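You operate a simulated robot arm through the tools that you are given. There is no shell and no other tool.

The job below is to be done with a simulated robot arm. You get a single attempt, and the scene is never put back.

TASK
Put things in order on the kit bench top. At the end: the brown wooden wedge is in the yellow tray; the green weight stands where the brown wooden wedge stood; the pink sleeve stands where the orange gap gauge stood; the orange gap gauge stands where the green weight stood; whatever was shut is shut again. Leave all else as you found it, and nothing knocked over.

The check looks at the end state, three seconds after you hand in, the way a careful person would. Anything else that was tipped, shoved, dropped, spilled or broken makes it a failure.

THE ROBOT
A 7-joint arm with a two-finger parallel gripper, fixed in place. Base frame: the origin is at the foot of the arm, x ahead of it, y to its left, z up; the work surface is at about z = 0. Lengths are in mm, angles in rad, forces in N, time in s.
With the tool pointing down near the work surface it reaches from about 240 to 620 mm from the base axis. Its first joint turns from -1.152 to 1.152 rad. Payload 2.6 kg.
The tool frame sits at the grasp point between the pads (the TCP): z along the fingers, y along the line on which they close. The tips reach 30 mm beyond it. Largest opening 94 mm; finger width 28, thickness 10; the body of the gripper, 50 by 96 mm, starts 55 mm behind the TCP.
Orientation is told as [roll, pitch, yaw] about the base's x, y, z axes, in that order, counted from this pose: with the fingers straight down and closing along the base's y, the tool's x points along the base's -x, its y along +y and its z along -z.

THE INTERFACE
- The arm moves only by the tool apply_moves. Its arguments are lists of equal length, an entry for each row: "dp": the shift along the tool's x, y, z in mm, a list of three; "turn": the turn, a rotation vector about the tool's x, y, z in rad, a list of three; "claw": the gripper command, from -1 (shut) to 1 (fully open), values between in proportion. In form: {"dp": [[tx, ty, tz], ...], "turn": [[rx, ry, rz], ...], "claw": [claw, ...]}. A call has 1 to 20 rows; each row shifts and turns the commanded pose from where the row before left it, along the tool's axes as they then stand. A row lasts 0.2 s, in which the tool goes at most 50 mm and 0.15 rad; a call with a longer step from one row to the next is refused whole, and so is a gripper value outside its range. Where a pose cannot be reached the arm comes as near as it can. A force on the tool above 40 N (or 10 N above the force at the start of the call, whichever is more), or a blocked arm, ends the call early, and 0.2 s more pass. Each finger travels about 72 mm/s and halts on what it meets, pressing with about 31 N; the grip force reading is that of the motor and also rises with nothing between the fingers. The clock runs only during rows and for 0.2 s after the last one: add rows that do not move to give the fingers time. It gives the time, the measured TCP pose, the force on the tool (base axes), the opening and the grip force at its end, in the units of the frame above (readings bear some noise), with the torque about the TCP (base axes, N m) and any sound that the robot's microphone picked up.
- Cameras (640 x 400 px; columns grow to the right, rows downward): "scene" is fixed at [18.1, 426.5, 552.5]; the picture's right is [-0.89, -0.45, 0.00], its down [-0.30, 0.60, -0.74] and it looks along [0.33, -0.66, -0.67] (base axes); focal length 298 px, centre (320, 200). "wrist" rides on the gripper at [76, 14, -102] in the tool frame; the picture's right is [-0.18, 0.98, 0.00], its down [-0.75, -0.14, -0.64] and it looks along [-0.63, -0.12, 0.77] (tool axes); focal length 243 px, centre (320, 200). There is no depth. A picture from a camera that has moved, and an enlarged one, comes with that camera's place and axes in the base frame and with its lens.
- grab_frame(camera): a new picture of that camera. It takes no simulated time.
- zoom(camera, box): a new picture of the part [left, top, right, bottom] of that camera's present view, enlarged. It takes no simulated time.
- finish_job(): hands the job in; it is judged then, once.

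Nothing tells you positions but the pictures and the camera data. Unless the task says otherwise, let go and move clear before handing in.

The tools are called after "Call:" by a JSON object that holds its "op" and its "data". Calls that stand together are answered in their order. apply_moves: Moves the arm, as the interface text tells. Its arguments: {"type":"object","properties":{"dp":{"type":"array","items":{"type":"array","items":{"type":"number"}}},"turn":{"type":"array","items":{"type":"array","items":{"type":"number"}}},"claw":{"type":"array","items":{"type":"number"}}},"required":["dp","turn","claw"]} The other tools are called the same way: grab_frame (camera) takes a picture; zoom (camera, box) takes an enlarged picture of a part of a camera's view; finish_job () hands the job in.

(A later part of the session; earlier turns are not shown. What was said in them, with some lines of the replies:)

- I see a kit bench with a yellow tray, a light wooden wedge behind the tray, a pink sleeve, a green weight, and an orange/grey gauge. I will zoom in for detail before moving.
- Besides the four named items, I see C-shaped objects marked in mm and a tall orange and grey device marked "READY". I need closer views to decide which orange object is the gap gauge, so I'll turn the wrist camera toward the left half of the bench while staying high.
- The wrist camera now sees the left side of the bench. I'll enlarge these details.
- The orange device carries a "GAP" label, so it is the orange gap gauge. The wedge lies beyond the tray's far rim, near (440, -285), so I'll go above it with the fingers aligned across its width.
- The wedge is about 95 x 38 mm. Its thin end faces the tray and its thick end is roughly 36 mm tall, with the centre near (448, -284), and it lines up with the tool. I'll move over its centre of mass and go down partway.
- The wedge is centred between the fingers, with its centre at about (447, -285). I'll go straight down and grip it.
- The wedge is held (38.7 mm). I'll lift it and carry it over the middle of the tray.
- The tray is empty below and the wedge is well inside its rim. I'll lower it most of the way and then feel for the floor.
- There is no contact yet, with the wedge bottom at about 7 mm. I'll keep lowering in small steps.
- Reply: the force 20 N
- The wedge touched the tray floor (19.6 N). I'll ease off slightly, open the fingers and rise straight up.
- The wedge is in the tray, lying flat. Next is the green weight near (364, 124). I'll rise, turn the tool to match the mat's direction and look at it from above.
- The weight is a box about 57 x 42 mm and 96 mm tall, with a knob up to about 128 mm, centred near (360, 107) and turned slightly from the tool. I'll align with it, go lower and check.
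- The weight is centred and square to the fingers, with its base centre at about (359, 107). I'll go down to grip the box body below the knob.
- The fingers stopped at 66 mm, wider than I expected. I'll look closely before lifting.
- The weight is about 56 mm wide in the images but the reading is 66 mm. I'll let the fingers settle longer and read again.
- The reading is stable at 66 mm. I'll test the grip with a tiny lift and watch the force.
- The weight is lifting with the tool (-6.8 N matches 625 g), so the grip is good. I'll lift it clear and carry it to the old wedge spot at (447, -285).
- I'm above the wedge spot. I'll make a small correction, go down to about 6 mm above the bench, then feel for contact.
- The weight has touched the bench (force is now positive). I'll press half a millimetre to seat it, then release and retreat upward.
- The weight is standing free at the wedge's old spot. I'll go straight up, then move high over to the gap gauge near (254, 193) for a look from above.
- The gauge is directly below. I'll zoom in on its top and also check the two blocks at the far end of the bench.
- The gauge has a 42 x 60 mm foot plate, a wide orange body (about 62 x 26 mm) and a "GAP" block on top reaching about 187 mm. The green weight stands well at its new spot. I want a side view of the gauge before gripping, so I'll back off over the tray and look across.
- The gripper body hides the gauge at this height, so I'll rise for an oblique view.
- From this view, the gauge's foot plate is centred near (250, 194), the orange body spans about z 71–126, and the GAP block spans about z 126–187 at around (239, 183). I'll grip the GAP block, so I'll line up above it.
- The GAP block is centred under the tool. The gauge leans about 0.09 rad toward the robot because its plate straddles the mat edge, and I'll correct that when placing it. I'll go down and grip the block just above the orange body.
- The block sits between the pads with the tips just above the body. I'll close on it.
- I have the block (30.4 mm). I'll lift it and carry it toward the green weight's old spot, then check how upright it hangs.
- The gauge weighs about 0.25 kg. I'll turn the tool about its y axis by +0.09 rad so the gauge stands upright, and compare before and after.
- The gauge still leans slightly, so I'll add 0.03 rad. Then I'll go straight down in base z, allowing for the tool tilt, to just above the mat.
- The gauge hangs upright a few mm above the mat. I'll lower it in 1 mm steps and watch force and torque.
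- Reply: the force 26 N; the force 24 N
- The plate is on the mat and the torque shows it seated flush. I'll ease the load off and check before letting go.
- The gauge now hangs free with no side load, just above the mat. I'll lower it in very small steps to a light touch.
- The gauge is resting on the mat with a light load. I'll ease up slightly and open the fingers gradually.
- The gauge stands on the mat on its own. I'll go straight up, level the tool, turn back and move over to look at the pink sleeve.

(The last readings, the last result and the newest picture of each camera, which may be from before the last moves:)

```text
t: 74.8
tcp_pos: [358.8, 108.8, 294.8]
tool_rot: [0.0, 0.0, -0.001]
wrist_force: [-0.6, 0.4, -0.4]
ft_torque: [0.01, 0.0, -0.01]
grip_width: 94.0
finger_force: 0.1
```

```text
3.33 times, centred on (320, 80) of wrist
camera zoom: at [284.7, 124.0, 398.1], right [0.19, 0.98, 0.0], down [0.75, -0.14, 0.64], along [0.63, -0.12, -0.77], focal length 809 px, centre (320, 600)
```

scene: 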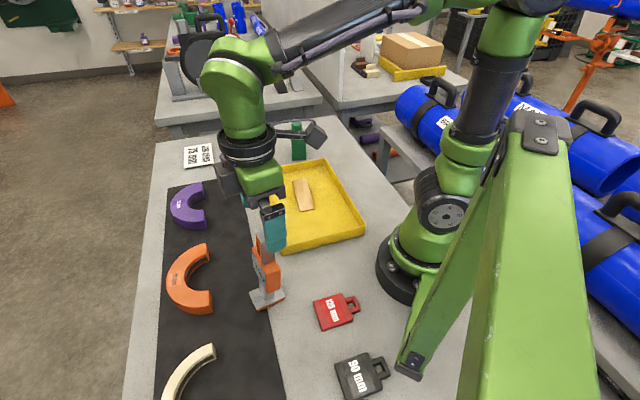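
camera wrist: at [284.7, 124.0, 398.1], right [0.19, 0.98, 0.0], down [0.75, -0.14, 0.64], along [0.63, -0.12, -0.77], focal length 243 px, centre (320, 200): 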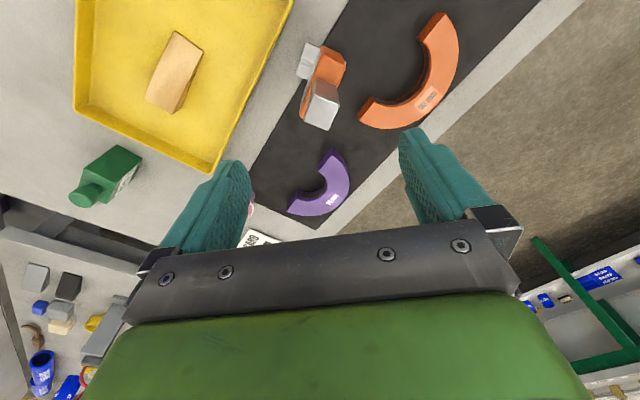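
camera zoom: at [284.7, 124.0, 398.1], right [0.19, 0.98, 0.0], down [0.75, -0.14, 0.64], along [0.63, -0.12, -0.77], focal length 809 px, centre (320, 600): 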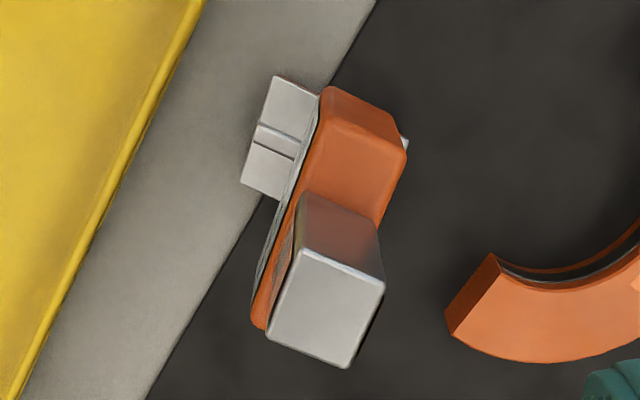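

The gauge stands upright and free at the green weight's old spot. Now I'll move to the pink sleeve.

Call:
{"op": "apply_moves", "data": {"dp": [[-24.4, -28.4, 0], [-24.4, -28.4, 0], [-24.4, -28.4, 0], [-24.4, -28.4, 5], [-24.4, -28.4, 10], [-24.4, -28.4, 15], [-24.4, -28.4, 15], [0, 0, 0], [0, 0, 0]], "turn": [[0, 0, 0], [0, 0, 0], [0, 0, 0], [0, 0, 0], [0, 0, 0], [0, 0, 0], [0, 0, 0], [0, 0, 0], [0, 0, 0]], "claw": [1, 1, 1, 1, 1, 1, 1, 1, 1]}}

Call:
{"op": "grab_frame", "data": {"camera": "wrist"}}

Call:
{"op": "zoom", "data": {"camera": "wrist", "box": [250, 30, 390, 170]}}

```text
t: 76.8
tcp_pos: [529.8, -87.6, 250.7]
tool_rot: [0.0, -0.001, -0.001]
wrist_force: [-0.7, 0.0, 0.9]
ft_torque: [0.01, -0.01, 0.0]
grip_width: 94.1
finger_force: 0.2
```

```text
taken
camera wrist: at [454.9, -74.0, 353.2], right [0.18, 0.98, 0.0], down [0.75, -0.14, 0.64], along [0.63, -0.12, -0.77], focal length 243 px, centre (320, 200)
```

wrist: 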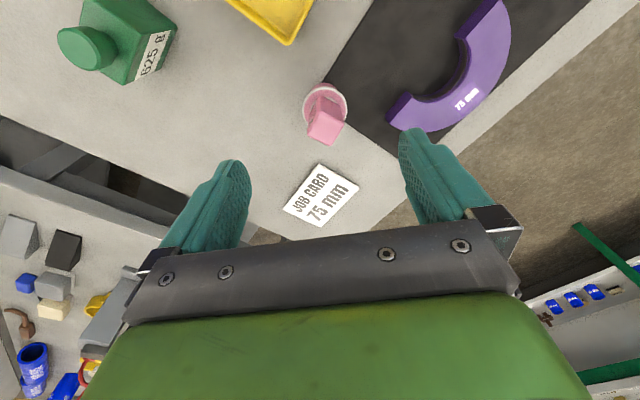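

```text
2.86 times, centred on (320, 100) of wrist
camera zoom: at [454.9, -74.0, 353.2], right [0.18, 0.98, 0.0], down [0.75, -0.14, 0.64], along [0.63, -0.12, -0.77], focal length 693 px, centre (320, 486)
```

zoom: 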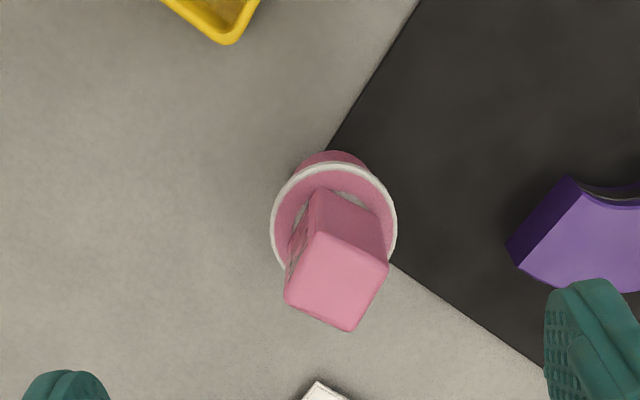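

The pink sleeve is a cylinder of about 50 mm diameter with a collar at about 44 mm and a square "THICK" block up to about 104 mm, centred near (560, -87). I'll align with the block's faces, move over it and look again from lower.

Call:
{"op": "apply_moves", "data": {"dp": [[0, 0, 0], [0, 0, 0], [0, 0, 0], [0, 0, 0], [0, 0, 0], [0, 0, 0], [0, 0, 0], [-18.3, -24.3, 0], [0, 0, 40], [0, 0, 40], [0, 0, 0], [0, 0, 0]], "turn": [[0, 0, -0.1329], [0, 0, -0.1329], [0, 0, -0.1329], [0, 0, -0.1329], [0, 0, -0.1329], [0, 0, -0.1329], [0, 0, -0.1329], [0, 0, 0], [0, 0, 0], [0, 0, 0], [0, 0, 0], [0, 0, 0]], "claw": [1, 1, 1, 1, 1, 1, 1, 1, 1, 1, 1, 1]}}

Call:
{"op": "grab_frame", "data": {"camera": "wrist"}}

Call:
{"op": "zoom", "data": {"camera": "wrist", "box": [240, 40, 400, 200]}}

Call:
{"op": "grab_frame", "data": {"camera": "scene"}}

```text
t: 79.4
tcp_pos: [559.3, -88.8, 171.7]
tool_rot: [-0.001, 0.0, 0.929]
wrist_force: [-0.9, -0.5, 0.3]
ft_torque: [0.01, 0.01, 0.05]
grip_width: 93.9
finger_force: 0.1
```

```text
taken
camera wrist: at [504.1, -141.5, 273.4], right [-0.68, 0.74, 0.0], down [0.56, 0.52, 0.64], along [0.47, 0.43, -0.77], focal length 243 px, centre (320, 200)
```

wrist: 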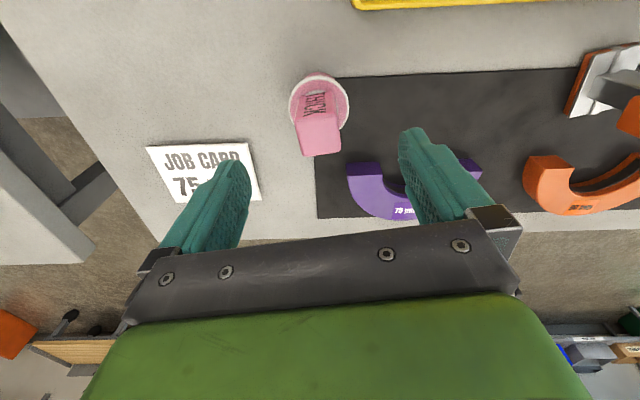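

```text
2.50 times, centred on (320, 120) of wrist
camera zoom: at [504.1, -141.5, 273.4], right [-0.68, 0.74, 0.0], down [0.56, 0.52, 0.64], along [0.47, 0.43, -0.77], focal length 606 px, centre (320, 400)
```

zoom: 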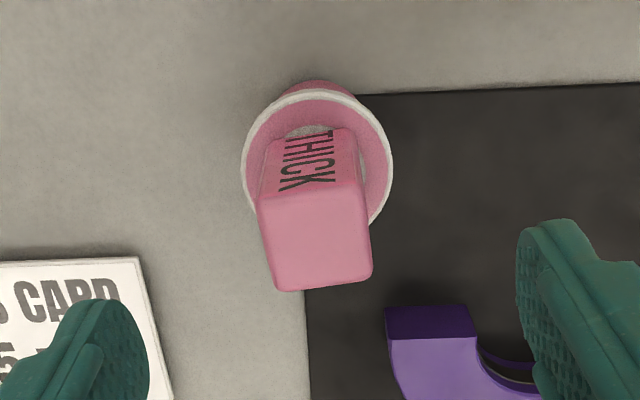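

```text
taken
```

scene: 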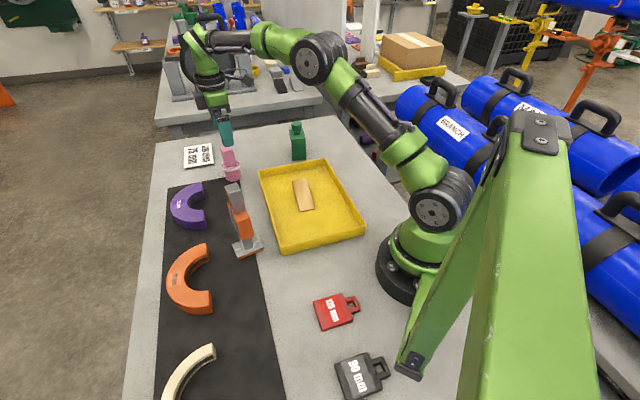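

Call:
{"op": "zoom", "data": {"camera": "wrist", "box": [280, 65, 360, 125]}}

Call:
{"op": "zoom", "data": {"camera": "scene", "box": [205, 130, 265, 190]}}

```text
6.67 times, centred on (320, 95) of wrist
camera zoom: at [504.1, -141.5, 273.4], right [-0.68, 0.74, 0.0], down [0.56, 0.52, 0.64], along [0.47, 0.43, -0.77], focal length 1618 px, centre (320, 900)
```

zoom: 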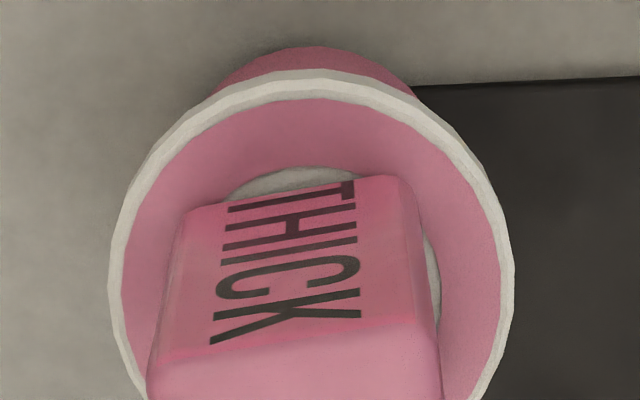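

```text
6.67 times, centred on (235, 160) of scene
camera zoom: at [18.1, 426.5, 552.5], right [-0.89, -0.45, 0.0], down [-0.3, 0.6, -0.74], along [0.33, -0.66, -0.67], focal length 1986 px, centre (887, 467)
```

zoom: 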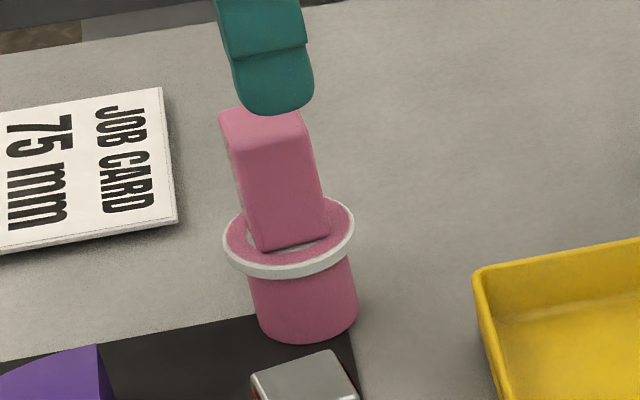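

The sleeve is a flanged cylinder with the block rising from it. The block is square to the fingers and only a couple of mm off centre. I'll correct that, go down to z≈82 with the tips above the flange, and grip the block.

Call:
{"op": "apply_moves", "data": {"dp": [[-2.3, -0.8, 0], [0, 0, 30], [0, 0, 30], [0, 0, 20], [0, 0, 9], [0, 0, 0]], "turn": [[0, 0, 0.03], [0, 0, 0], [0, 0, 0], [0, 0, 0], [0, 0, 0], [0, 0, 0]], "claw": [1, 1, 1, 1, 1, 1]}}

Call:
{"op": "zoom", "data": {"camera": "wrist", "box": [220, 60, 420, 240]}}

Call:
{"op": "zoom", "data": {"camera": "scene", "box": [180, 110, 300, 210]}}

```text
t: 80.8
tcp_pos: [561.2, -87.7, 81.5]
tool_rot: [0.0, 0.0, 0.899]
wrist_force: [-0.6, -0.5, 0.3]
ft_torque: [-0.01, 0.0, -0.01]
grip_width: 94.0
finger_force: 0.0
```

```text
2.22 times, centred on (320, 150) of wrist
camera zoom: at [504.6, -138.3, 183.5], right [-0.65, 0.76, 0.0], down [0.58, 0.5, 0.64], along [0.49, 0.42, -0.77], focal length 539 px, centre (320, 311)
```

zoom: 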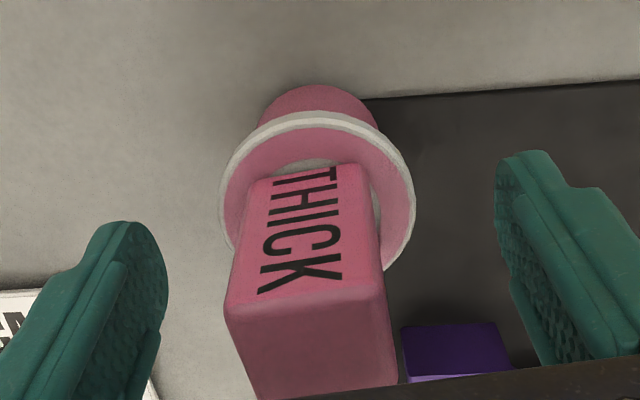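

```text
4.00 times, centred on (240, 160) of scene
camera zoom: at [18.1, 426.5, 552.5], right [-0.89, -0.45, 0.0], down [-0.3, 0.6, -0.74], along [0.33, -0.66, -0.67], focal length 1192 px, centre (640, 360)
```

zoom: 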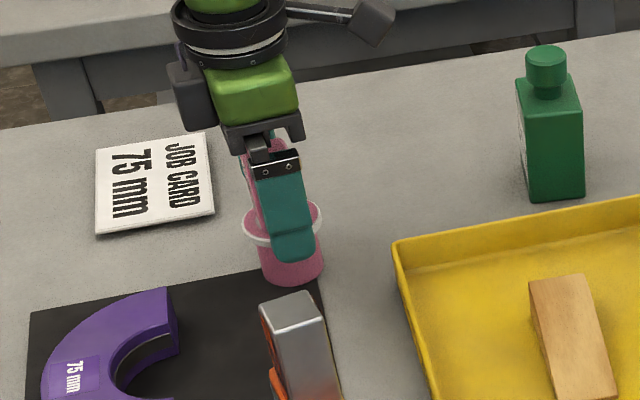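

Call:
{"op": "apply_moves", "data": {"dp": [[0, 0, 0], [0, 0, 0], [0, 0, 0], [0, 0, 0], [0, 0, 0], [0, 0, 0], [0, 0, 0]], "turn": [[0, 0, 0], [0, 0, 0], [0, 0, 0], [0, 0, 0], [0, 0, 0], [0, 0, 0], [0, 0, 0]], "claw": [0.4, 0, -0.25, -0.5, -1, -1, -1]}}

Call:
{"op": "zoom", "data": {"camera": "wrist", "box": [220, 60, 420, 240]}}

Call:
{"op": "zoom", "data": {"camera": "scene", "box": [205, 130, 265, 190]}}

```text
t: 82.4
tcp_pos: [563.3, -87.0, 82.1]
tool_rot: [0.0, 0.001, 0.899]
wrist_force: [0.1, 0.2, 0.2]
ft_torque: [0.0, -0.02, 0.0]
grip_width: 35.8
finger_force: 31.1
```

```text
2.22 times, centred on (320, 150) of wrist
camera zoom: at [504.7, -138.3, 183.8], right [-0.65, 0.76, 0.0], down [0.58, 0.5, 0.64], along [0.49, 0.42, -0.77], focal length 539 px, centre (320, 311)
```

zoom: 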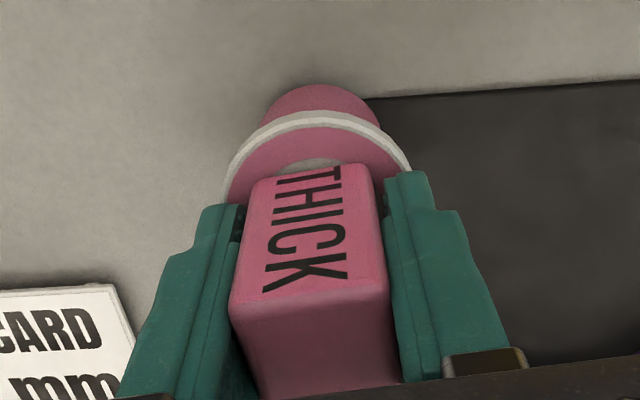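

```text
6.67 times, centred on (235, 160) of scene
camera zoom: at [18.1, 426.5, 552.5], right [-0.89, -0.45, 0.0], down [-0.3, 0.6, -0.74], along [0.33, -0.66, -0.67], focal length 1986 px, centre (887, 467)
```

zoom: 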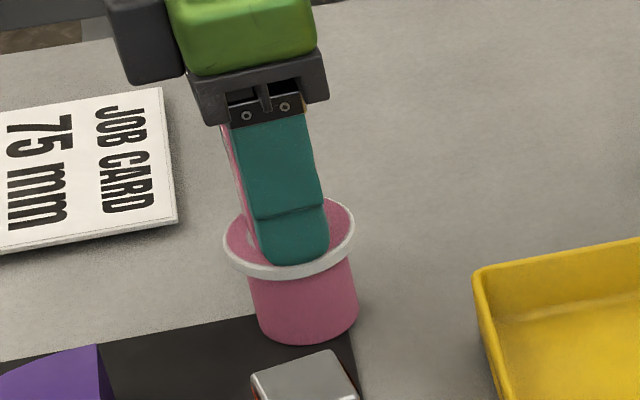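

The block is gripped at 35.8 mm. I'll lift a few mm to check that the whole sleeve comes along.

Call:
{"op": "apply_moves", "data": {"dp": [[0, 0, -4], [0, 0, -6], [0, 0, 0]], "turn": [[0, 0, 0], [0, 0, 0], [0, 0, 0]], "claw": [-1, -1, -1]}}

Call:
{"op": "zoom", "data": {"camera": "scene", "box": [205, 130, 265, 190]}}

Call:
{"op": "zoom", "data": {"camera": "wrist", "box": [220, 60, 420, 240]}}

```text
t: 83.2
tcp_pos: [562.0, -88.8, 90.9]
tool_rot: [-0.001, 0.001, 0.898]
wrist_force: [-0.6, 0.2, -0.8]
ft_torque: [-0.01, -0.01, 0.02]
grip_width: 35.6
finger_force: 31.3
```

```text
6.67 times, centred on (235, 160) of scene
camera zoom: at [18.1, 426.5, 552.5], right [-0.89, -0.45, 0.0], down [-0.3, 0.6, -0.74], along [0.33, -0.66, -0.67], focal length 1986 px, centre (887, 467)
```

zoom: 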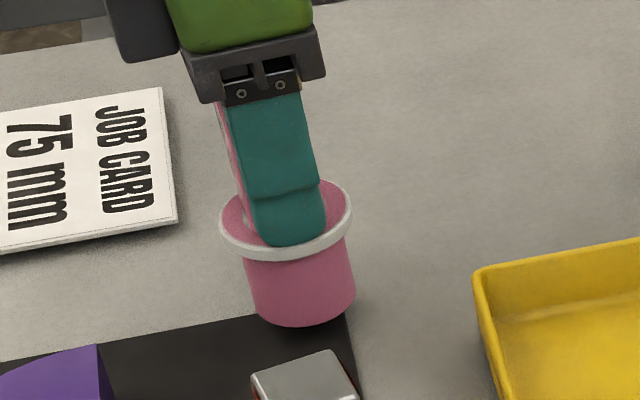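

```text
2.22 times, centred on (320, 150) of wrist
camera zoom: at [504.6, -138.6, 193.6], right [-0.65, 0.76, 0.0], down [0.58, 0.5, 0.64], along [0.49, 0.42, -0.77], focal length 539 px, centre (320, 311)
```

zoom: 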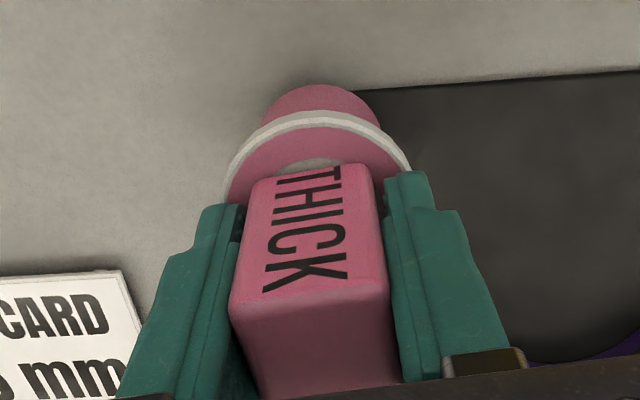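

The whole sleeve lifts with the block and is very light. I'll lift it high and carry it around over the tray, clear of the gauge, to the gauge's old spot near (255, 202).

Call:
{"op": "apply_moves", "data": {"dp": [[0, 0, -36], [0, 0, -36], [0, 0, -36], [17.4, 28.3, -14.3], [17.4, 28.3, -14.3], [17.4, 28.3, -14.3], [17.4, 28.3, -14.3], [17.4, 28.3, -14.3], [17.4, 28.3, -14.3], [17.4, 28.3, -14.3], [0, 0, 0]], "turn": [[0, 0, 0], [0, 0, 0], [0, 0, 0], [0, 0, 0], [0, 0, 0], [0, 0, 0], [0, 0, 0], [0, 0, 0], [0, 0, 0], [0, 0, 0], [0, 0, 0]], "claw": [-1, -1, -1, -1, -1, -1, -1, -1, -1, -1, -1]}}

Call:
{"op": "apply_moves", "data": {"dp": [[-22.6, 31.7, 0], [-22.6, 31.7, 0], [-22.6, 31.7, 0], [-22.6, 31.7, 0], [-22.6, 31.7, 0], [-22.6, 31.7, 0], [-22.6, 31.7, 0], [0, 0, 0], [0, 0, 0]], "turn": [[0, 0, 0], [0, 0, 0], [0, 0, 0], [0, 0, 0], [0, 0, 0], [0, 0, 0], [0, 0, 0], [0, 0, 0], [0, 0, 0]], "claw": [-1, -1, -1, -1, -1, -1, -1, -1, -1]}}

Call:
{"op": "grab_frame", "data": {"camera": "wrist"}}

Call:
{"op": "grab_frame", "data": {"camera": "scene"}}

```text
t: 85.6
tcp_pos: [330.4, -60.0, 300.3]
tool_rot: [0.0, -0.001, 0.898]
wrist_force: [-0.2, -0.1, -0.3]
ft_torque: [0.0, 0.0, 0.0]
grip_width: 35.8
finger_force: 31.0
```

```text
t: 87.6
tcp_pos: [256.1, 200.3, 298.2]
tool_rot: [-0.001, 0.0, 0.897]
wrist_force: [0.1, 0.1, -0.4]
ft_torque: [0.02, -0.04, 0.0]
grip_width: 35.8
finger_force: 30.7
```

```text
taken
camera wrist: at [199.2, 150.8, 400.9], right [-0.65, 0.76, 0.0], down [0.58, 0.5, 0.64], along [0.49, 0.42, -0.77], focal length 243 px, centre (320, 200)
```

wrist: 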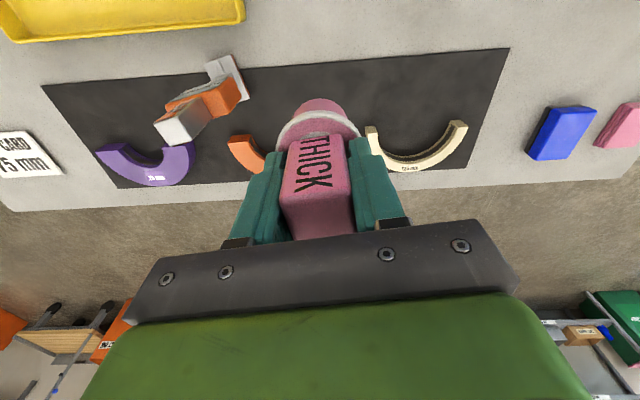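

```text
taken
```

scene: 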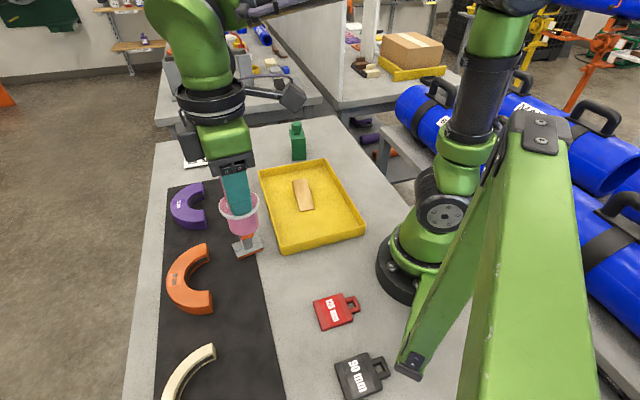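

The gauge is still standing. The spot's mat edge runs about 6 mm from the tool centre, so I'll shift 2.3 mm further onto the mat so that the sleeve stands flat, then go down to just above it.

Call:
{"op": "apply_moves", "data": {"dp": [[-2.3, 0, 0], [0, 0, 40], [0, 0, 40], [0, 0, 40], [0, 0, 40], [0, 0, 30], [0, 0, 18], [0, 0, 0], [0, 0, 0]], "turn": [[0, 0, 0], [0, 0, 0], [0, 0, 0], [0, 0, 0], [0, 0, 0], [0, 0, 0], [0, 0, 0], [0, 0, 0], [0, 0, 0]], "claw": [-1, -1, -1, -1, -1, -1, -1, -1, -1]}}

Call:
{"op": "grab_frame", "data": {"camera": "wrist"}}

Call:
{"op": "zoom", "data": {"camera": "scene", "box": [210, 180, 330, 320]}}

```text
t: 89.6
tcp_pos: [257.6, 203.0, 91.3]
tool_rot: [0.0, 0.0, 0.899]
wrist_force: [0.3, 0.2, -0.8]
ft_torque: [0.02, -0.01, -0.02]
grip_width: 35.8
finger_force: 30.7
```

```text
taken
camera wrist: at [200.1, 152.6, 193.4], right [-0.65, 0.76, 0.0], down [0.58, 0.5, 0.64], along [0.49, 0.42, -0.77], focal length 243 px, centre (320, 200)
```

wrist: 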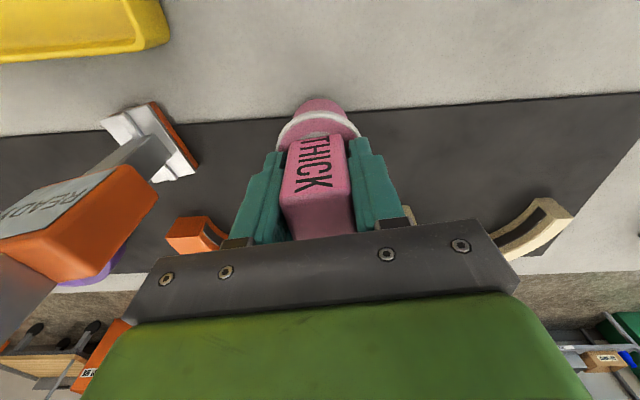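

```text
2.86 times, centred on (270, 250) of scene
camera zoom: at [18.1, 426.5, 552.5], right [-0.89, -0.45, 0.0], down [-0.3, 0.6, -0.74], along [0.33, -0.66, -0.67], focal length 851 px, centre (463, 57)
```

zoom: 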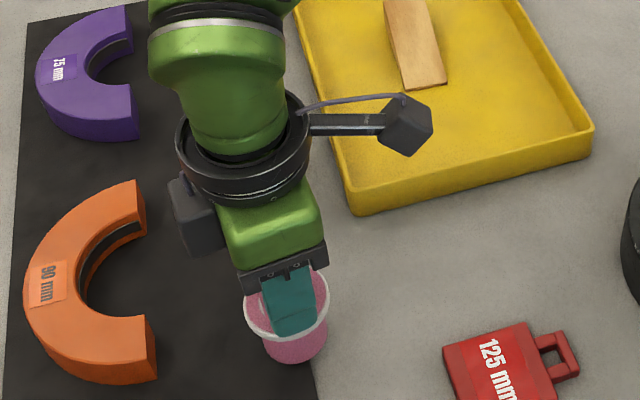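

The sleeve is about 9 mm inside the mat edge and about 10 mm above the mat. I'll lower it gently.

Call:
{"op": "apply_moves", "data": {"dp": [[0, 0, 4], [0, 0, 2.5], [0, 0, 0]], "turn": [[0, 0, 0], [0, 0, 0], [0, 0, 0]], "claw": [-1, -1, -1]}}

Call:
{"op": "apply_moves", "data": {"dp": [[0, 0, 1], [0, 0, 0]], "turn": [[0, 0, 0], [0, 0, 0]], "claw": [-1, -1]}}

Call:
{"op": "apply_moves", "data": {"dp": [[0, 0, 0.8], [0, 0, 0]], "turn": [[0, 0, 0], [0, 0, 0]], "claw": [-1, -1]}}

```text
t: 90.4
tcp_pos: [256.2, 204.5, 85.8]
tool_rot: [0.0, 0.001, 0.899]
wrist_force: [-0.5, -0.3, -0.8]
ft_torque: [0.0, -0.02, 0.03]
grip_width: 35.7
finger_force: 31.2
```

```text
t: 91.0
tcp_pos: [256.8, 203.8, 85.0]
tool_rot: [-0.001, -0.002, 0.898]
wrist_force: [1.0, 0.4, -1.1]
ft_torque: [0.0, -0.03, -0.02]
grip_width: 35.9
finger_force: 30.6
```

```text
t: 91.6
tcp_pos: [257.0, 204.3, 82.5]
tool_rot: [0.0, 0.001, 0.898]
wrist_force: [-0.3, 0.7, 0.0]
ft_torque: [0.04, -0.01, 0.03]
grip_width: 35.6
finger_force: 31.4
```

Call:
{"op": "apply_moves", "data": {"dp": [[0, 0, 0.6], [0, 0, 0]], "turn": [[0, 0, 0], [0, 0, 0]], "claw": [-1, -1]}}

```text
t: 92.2
tcp_pos: [256.7, 203.9, 82.4]
tool_rot: [-0.001, 0.001, 0.899]
wrist_force: [0.1, -0.6, -1.4]
ft_torque: [0.01, 0.01, 0.02]
grip_width: 36.0
finger_force: 30.2
```

Call:
{"op": "apply_moves", "data": {"dp": [[0, 0, 0.6], [0, 0, 0]], "turn": [[0, 0, 0], [0, 0, 0]], "claw": [-1, -1]}}

```text
t: 92.8
tcp_pos: [257.7, 203.3, 80.7]
tool_rot: [0.001, 0.0, 0.9]
wrist_force: [-0.3, 0.0, -0.2]
ft_torque: [-0.01, 0.02, 0.02]
grip_width: 35.6
finger_force: 31.2
```

Call:
{"op": "apply_moves", "data": {"dp": [[0, 0, 0.6], [0, 0, 0]], "turn": [[0, 0, 0], [0, 0, 0]], "claw": [-1, -1]}}

```text
t: 93.4
tcp_pos: [256.7, 204.3, 80.6]
tool_rot: [-0.001, 0.001, 0.898]
wrist_force: [0.2, -0.4, -1.1]
ft_torque: [-0.02, 0.0, -0.01]
grip_width: 35.7
finger_force: 30.4
```

Call:
{"op": "apply_moves", "data": {"dp": [[0, 0, 0.5], [0, 0, 0]], "turn": [[0, 0, 0], [0, 0, 0]], "claw": [-1, -1]}}

```text
t: 94.0
tcp_pos: [257.1, 204.0, 80.3]
tool_rot: [-0.001, 0.0, 0.9]
wrist_force: [-2.0, -1.8, 5.8]
ft_torque: [-0.13, 0.04, 0.05]
grip_width: 35.9
finger_force: 30.8
```

The sleeve has touched down lightly (about 7 N). I'll release gradually.

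Call:
{"op": "apply_moves", "data": {"dp": [[0, 0, -0.2], [0, 0, 0], [0, 0, 0], [0, 0, 0], [0, 0, 0], [0, 0, 0], [0, 0, 0], [0, 0, 0]], "turn": [[0, 0, 0], [0, 0, 0], [0, 0, 0], [0, 0, 0], [0, 0, 0], [0, 0, 0], [0, 0, 0], [0, 0, 0]], "claw": [-1, -0.21, -0.15, 0, 0.3, 0.7, 1, 1]}}

Call:
{"op": "zoom", "data": {"camera": "wrist", "box": [220, 60, 420, 240]}}

Call:
{"op": "zoom", "data": {"camera": "scene", "box": [210, 180, 330, 320]}}

```text
t: 95.8
tcp_pos: [257.5, 204.2, 82.0]
tool_rot: [-0.001, 0.002, 0.899]
wrist_force: [0.1, -0.3, 0.4]
ft_torque: [-0.04, 0.0, -0.02]
grip_width: 94.1
finger_force: 0.0
```

```text
2.22 times, centred on (320, 150) of wrist
camera zoom: at [200.0, 152.9, 183.3], right [-0.65, 0.76, 0.0], down [0.58, 0.5, 0.64], along [0.49, 0.42, -0.77], focal length 539 px, centre (320, 311)
```

zoom: 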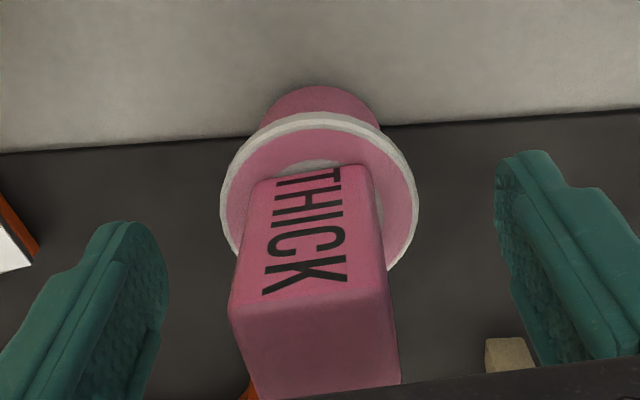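

```text
2.86 times, centred on (270, 250) of scene
camera zoom: at [18.1, 426.5, 552.5], right [-0.89, -0.45, 0.0], down [-0.3, 0.6, -0.74], along [0.33, -0.66, -0.67], focal length 851 px, centre (463, 57)
```

zoom: 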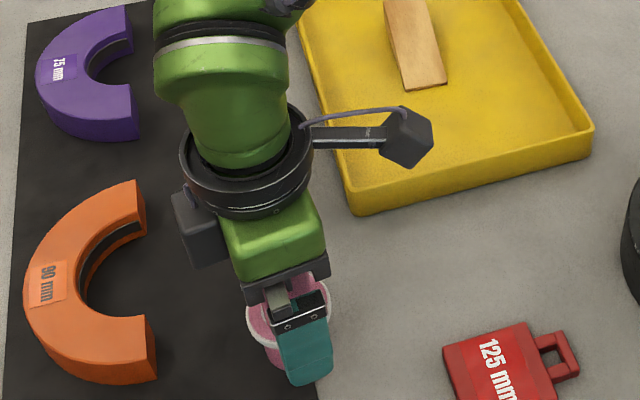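

The sleeve is standing by itself. I'll go straight up and check everything.

Call:
{"op": "apply_moves", "data": {"dp": [[0, 0, -15], [0, 0, -35], [0, 0, -45], [0, 0, -45], [0, 0, -45], [0, 0, -35], [0, 0, 0]], "turn": [[0, 0, 0], [0, 0, 0], [0, 0, 0], [0, 0, 0], [0, 0, 0], [0, 0, 0], [0, 0, 0]], "claw": [1, 1, 1, 1, 1, 1, 1]}}

Call:
{"op": "grab_frame", "data": {"camera": "wrist"}}

Call:
{"op": "grab_frame", "data": {"camera": "scene"}}

```text
t: 97.4
tcp_pos: [259.4, 203.5, 300.9]
tool_rot: [-0.001, -0.001, 0.898]
wrist_force: [-0.1, -0.1, 0.0]
ft_torque: [0.0, -0.01, -0.02]
grip_width: 94.0
finger_force: 0.1
```

```text
taken
camera wrist: at [201.8, 153.0, 403.6], right [-0.65, 0.76, 0.0], down [0.58, 0.5, 0.64], along [0.49, 0.42, -0.77], focal length 243 px, centre (320, 200)
```

wrist: 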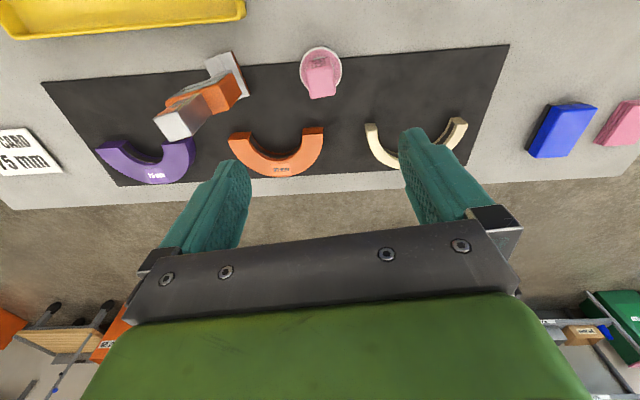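

```text
taken
```

scene: 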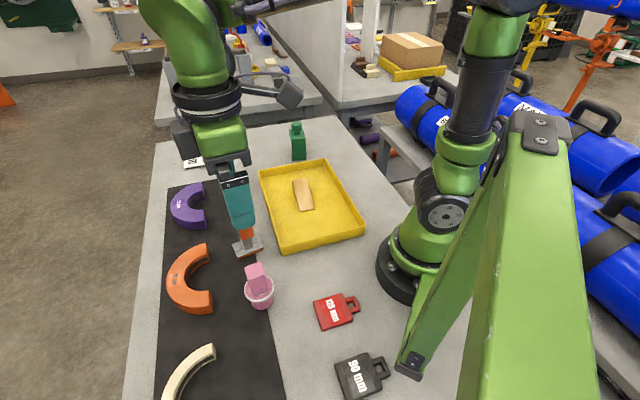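

Call:
{"op": "zoom", "data": {"camera": "scene", "box": [215, 240, 305, 330]}}

Call:
{"op": "apply_moves", "data": {"dp": [[0, 0, 0], [0, 0, 0], [0, 0, 0], [0, 0, 0], [0, 0, 0], [0, 0, 0], [-12.3, -33.6, 0], [-12.3, -33.6, 0], [-12.3, -33.6, 0], [-12.3, -33.6, 0], [-12.3, -33.6, 0], [-12.3, -33.6, 0], [-12.3, -33.6, 0], [-12.3, -33.6, 0], [-12.3, -33.6, 0], [-12.3, -33.6, 0], [0, 0, 0]], "turn": [[0, 0, 0.15], [0, 0, 0.15], [0, 0, 0.15], [0, 0, 0.15], [0, 0, 0.15], [0, 0, 0.149], [0, 0, 0], [0, 0, 0], [0, 0, 0], [0, 0, 0], [0, 0, 0], [0, 0, 0], [0, 0, 0], [0, 0, 0], [0, 0, 0], [0, 0, 0], [0, 0, 0]], "claw": [1, 1, 1, 1, 1, 1, 1, 1, 1, 1, 1, 1, 1, 1, 1, 1, 1]}}

Call:
{"op": "grab_frame", "data": {"camera": "scene"}}

Call:
{"op": "zoom", "data": {"camera": "scene", "box": [130, 110, 410, 330]}}

Call:
{"op": "zoom", "data": {"camera": "scene", "box": [200, 170, 310, 320]}}

Call:
{"op": "zoom", "data": {"camera": "scene", "box": [250, 100, 380, 260]}}

```text
4.44 times, centred on (260, 285) of scene
camera zoom: at [18.1, 426.5, 552.5], right [-0.89, -0.45, 0.0], down [-0.3, 0.6, -0.74], along [0.33, -0.66, -0.67], focal length 1324 px, centre (587, -178)
```

zoom: 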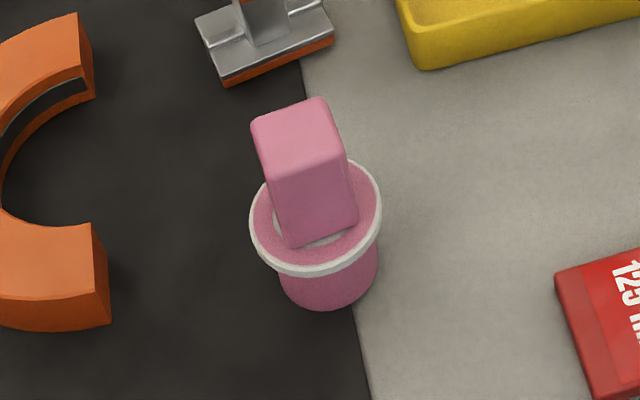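

```text
t: 101.0
tcp_pos: [378.8, -132.1, 300.8]
tool_rot: [0.001, 0.0, 0.0]
wrist_force: [0.6, -0.2, 0.2]
ft_torque: [0.01, 0.02, -0.02]
grip_width: 94.1
finger_force: 0.1
```

```text
taken
```

scene: 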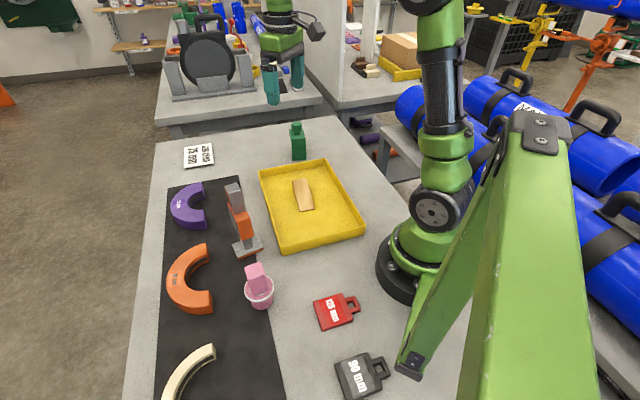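

```text
1.82 times, centred on (270, 220) of scene
camera zoom: at [18.1, 426.5, 552.5], right [-0.89, -0.45, 0.0], down [-0.3, 0.6, -0.74], along [0.33, -0.66, -0.67], focal length 542 px, centre (411, 164)
```

zoom: 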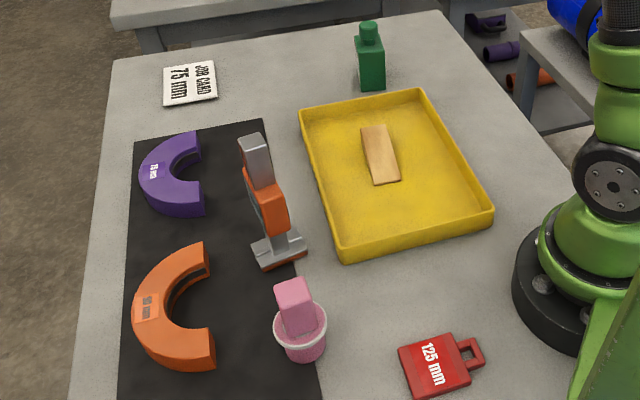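

```text
2.67 times, centred on (255, 245) of scene
camera zoom: at [18.1, 426.5, 552.5], right [-0.89, -0.45, 0.0], down [-0.3, 0.6, -0.74], along [0.33, -0.66, -0.67], focal length 794 px, centre (493, 80)
```

zoom: 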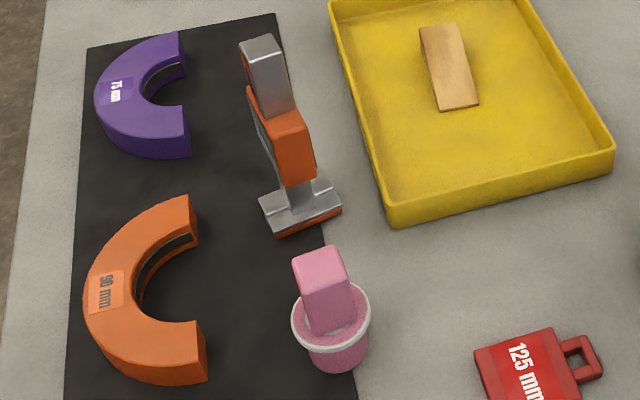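

```text
2.50 times, centred on (315, 180) of scene
camera zoom: at [18.1, 426.5, 552.5], right [-0.89, -0.45, 0.0], down [-0.3, 0.6, -0.74], along [0.33, -0.66, -0.67], focal length 745 px, centre (332, 250)
```

zoom: 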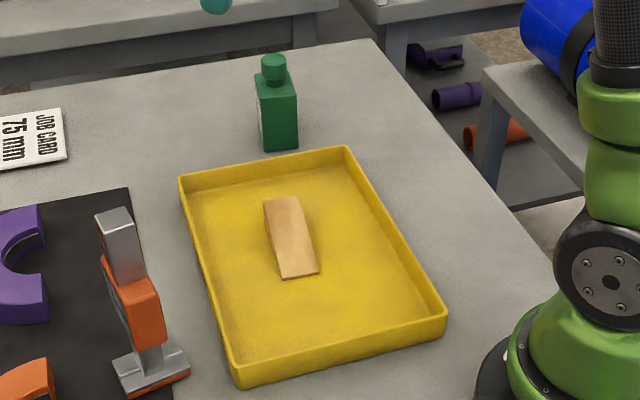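

The wedge lies in the yellow tray, the green weight stands at the wedge's old spot, the gap gauge stands at the weight's old spot, and the pink sleeve stands at the gauge's old spot. All are upright, nothing else has moved, nothing was opened, and the arm is clear, so I'm handing in.

Call:
{"op": "finish_job", "data": {}}

```text
The job is handed in.
```

The job is handed in, and every item is where the task asked for it. In the last camera views everything stood upright and nothing else looked moved.

- **Brown wooden wedge:** it lies flat near the middle of the yellow tray.
- **Green weight:** it stands where the wedge stood, beyond the tray's far rim.
- **Orange gap gauge:** I took this to be the tall device marked "GAP" and "READY", not the orange C-shaped piece marked 90 mm. It stands where the green weight stood, within a few mm. At the start it leaned a little because its foot straddled the mat edge; I straightened it when placing it.
- **Pink sleeve:** it stands where the gauge stood, but about 12 mm further onto the mat. The gauge's exact spot was on the mat edge, where the sleeve would have tilted.

I opened nothing, so there was nothing to shut again. The gripper is empty and the arm is clear of the bench items.
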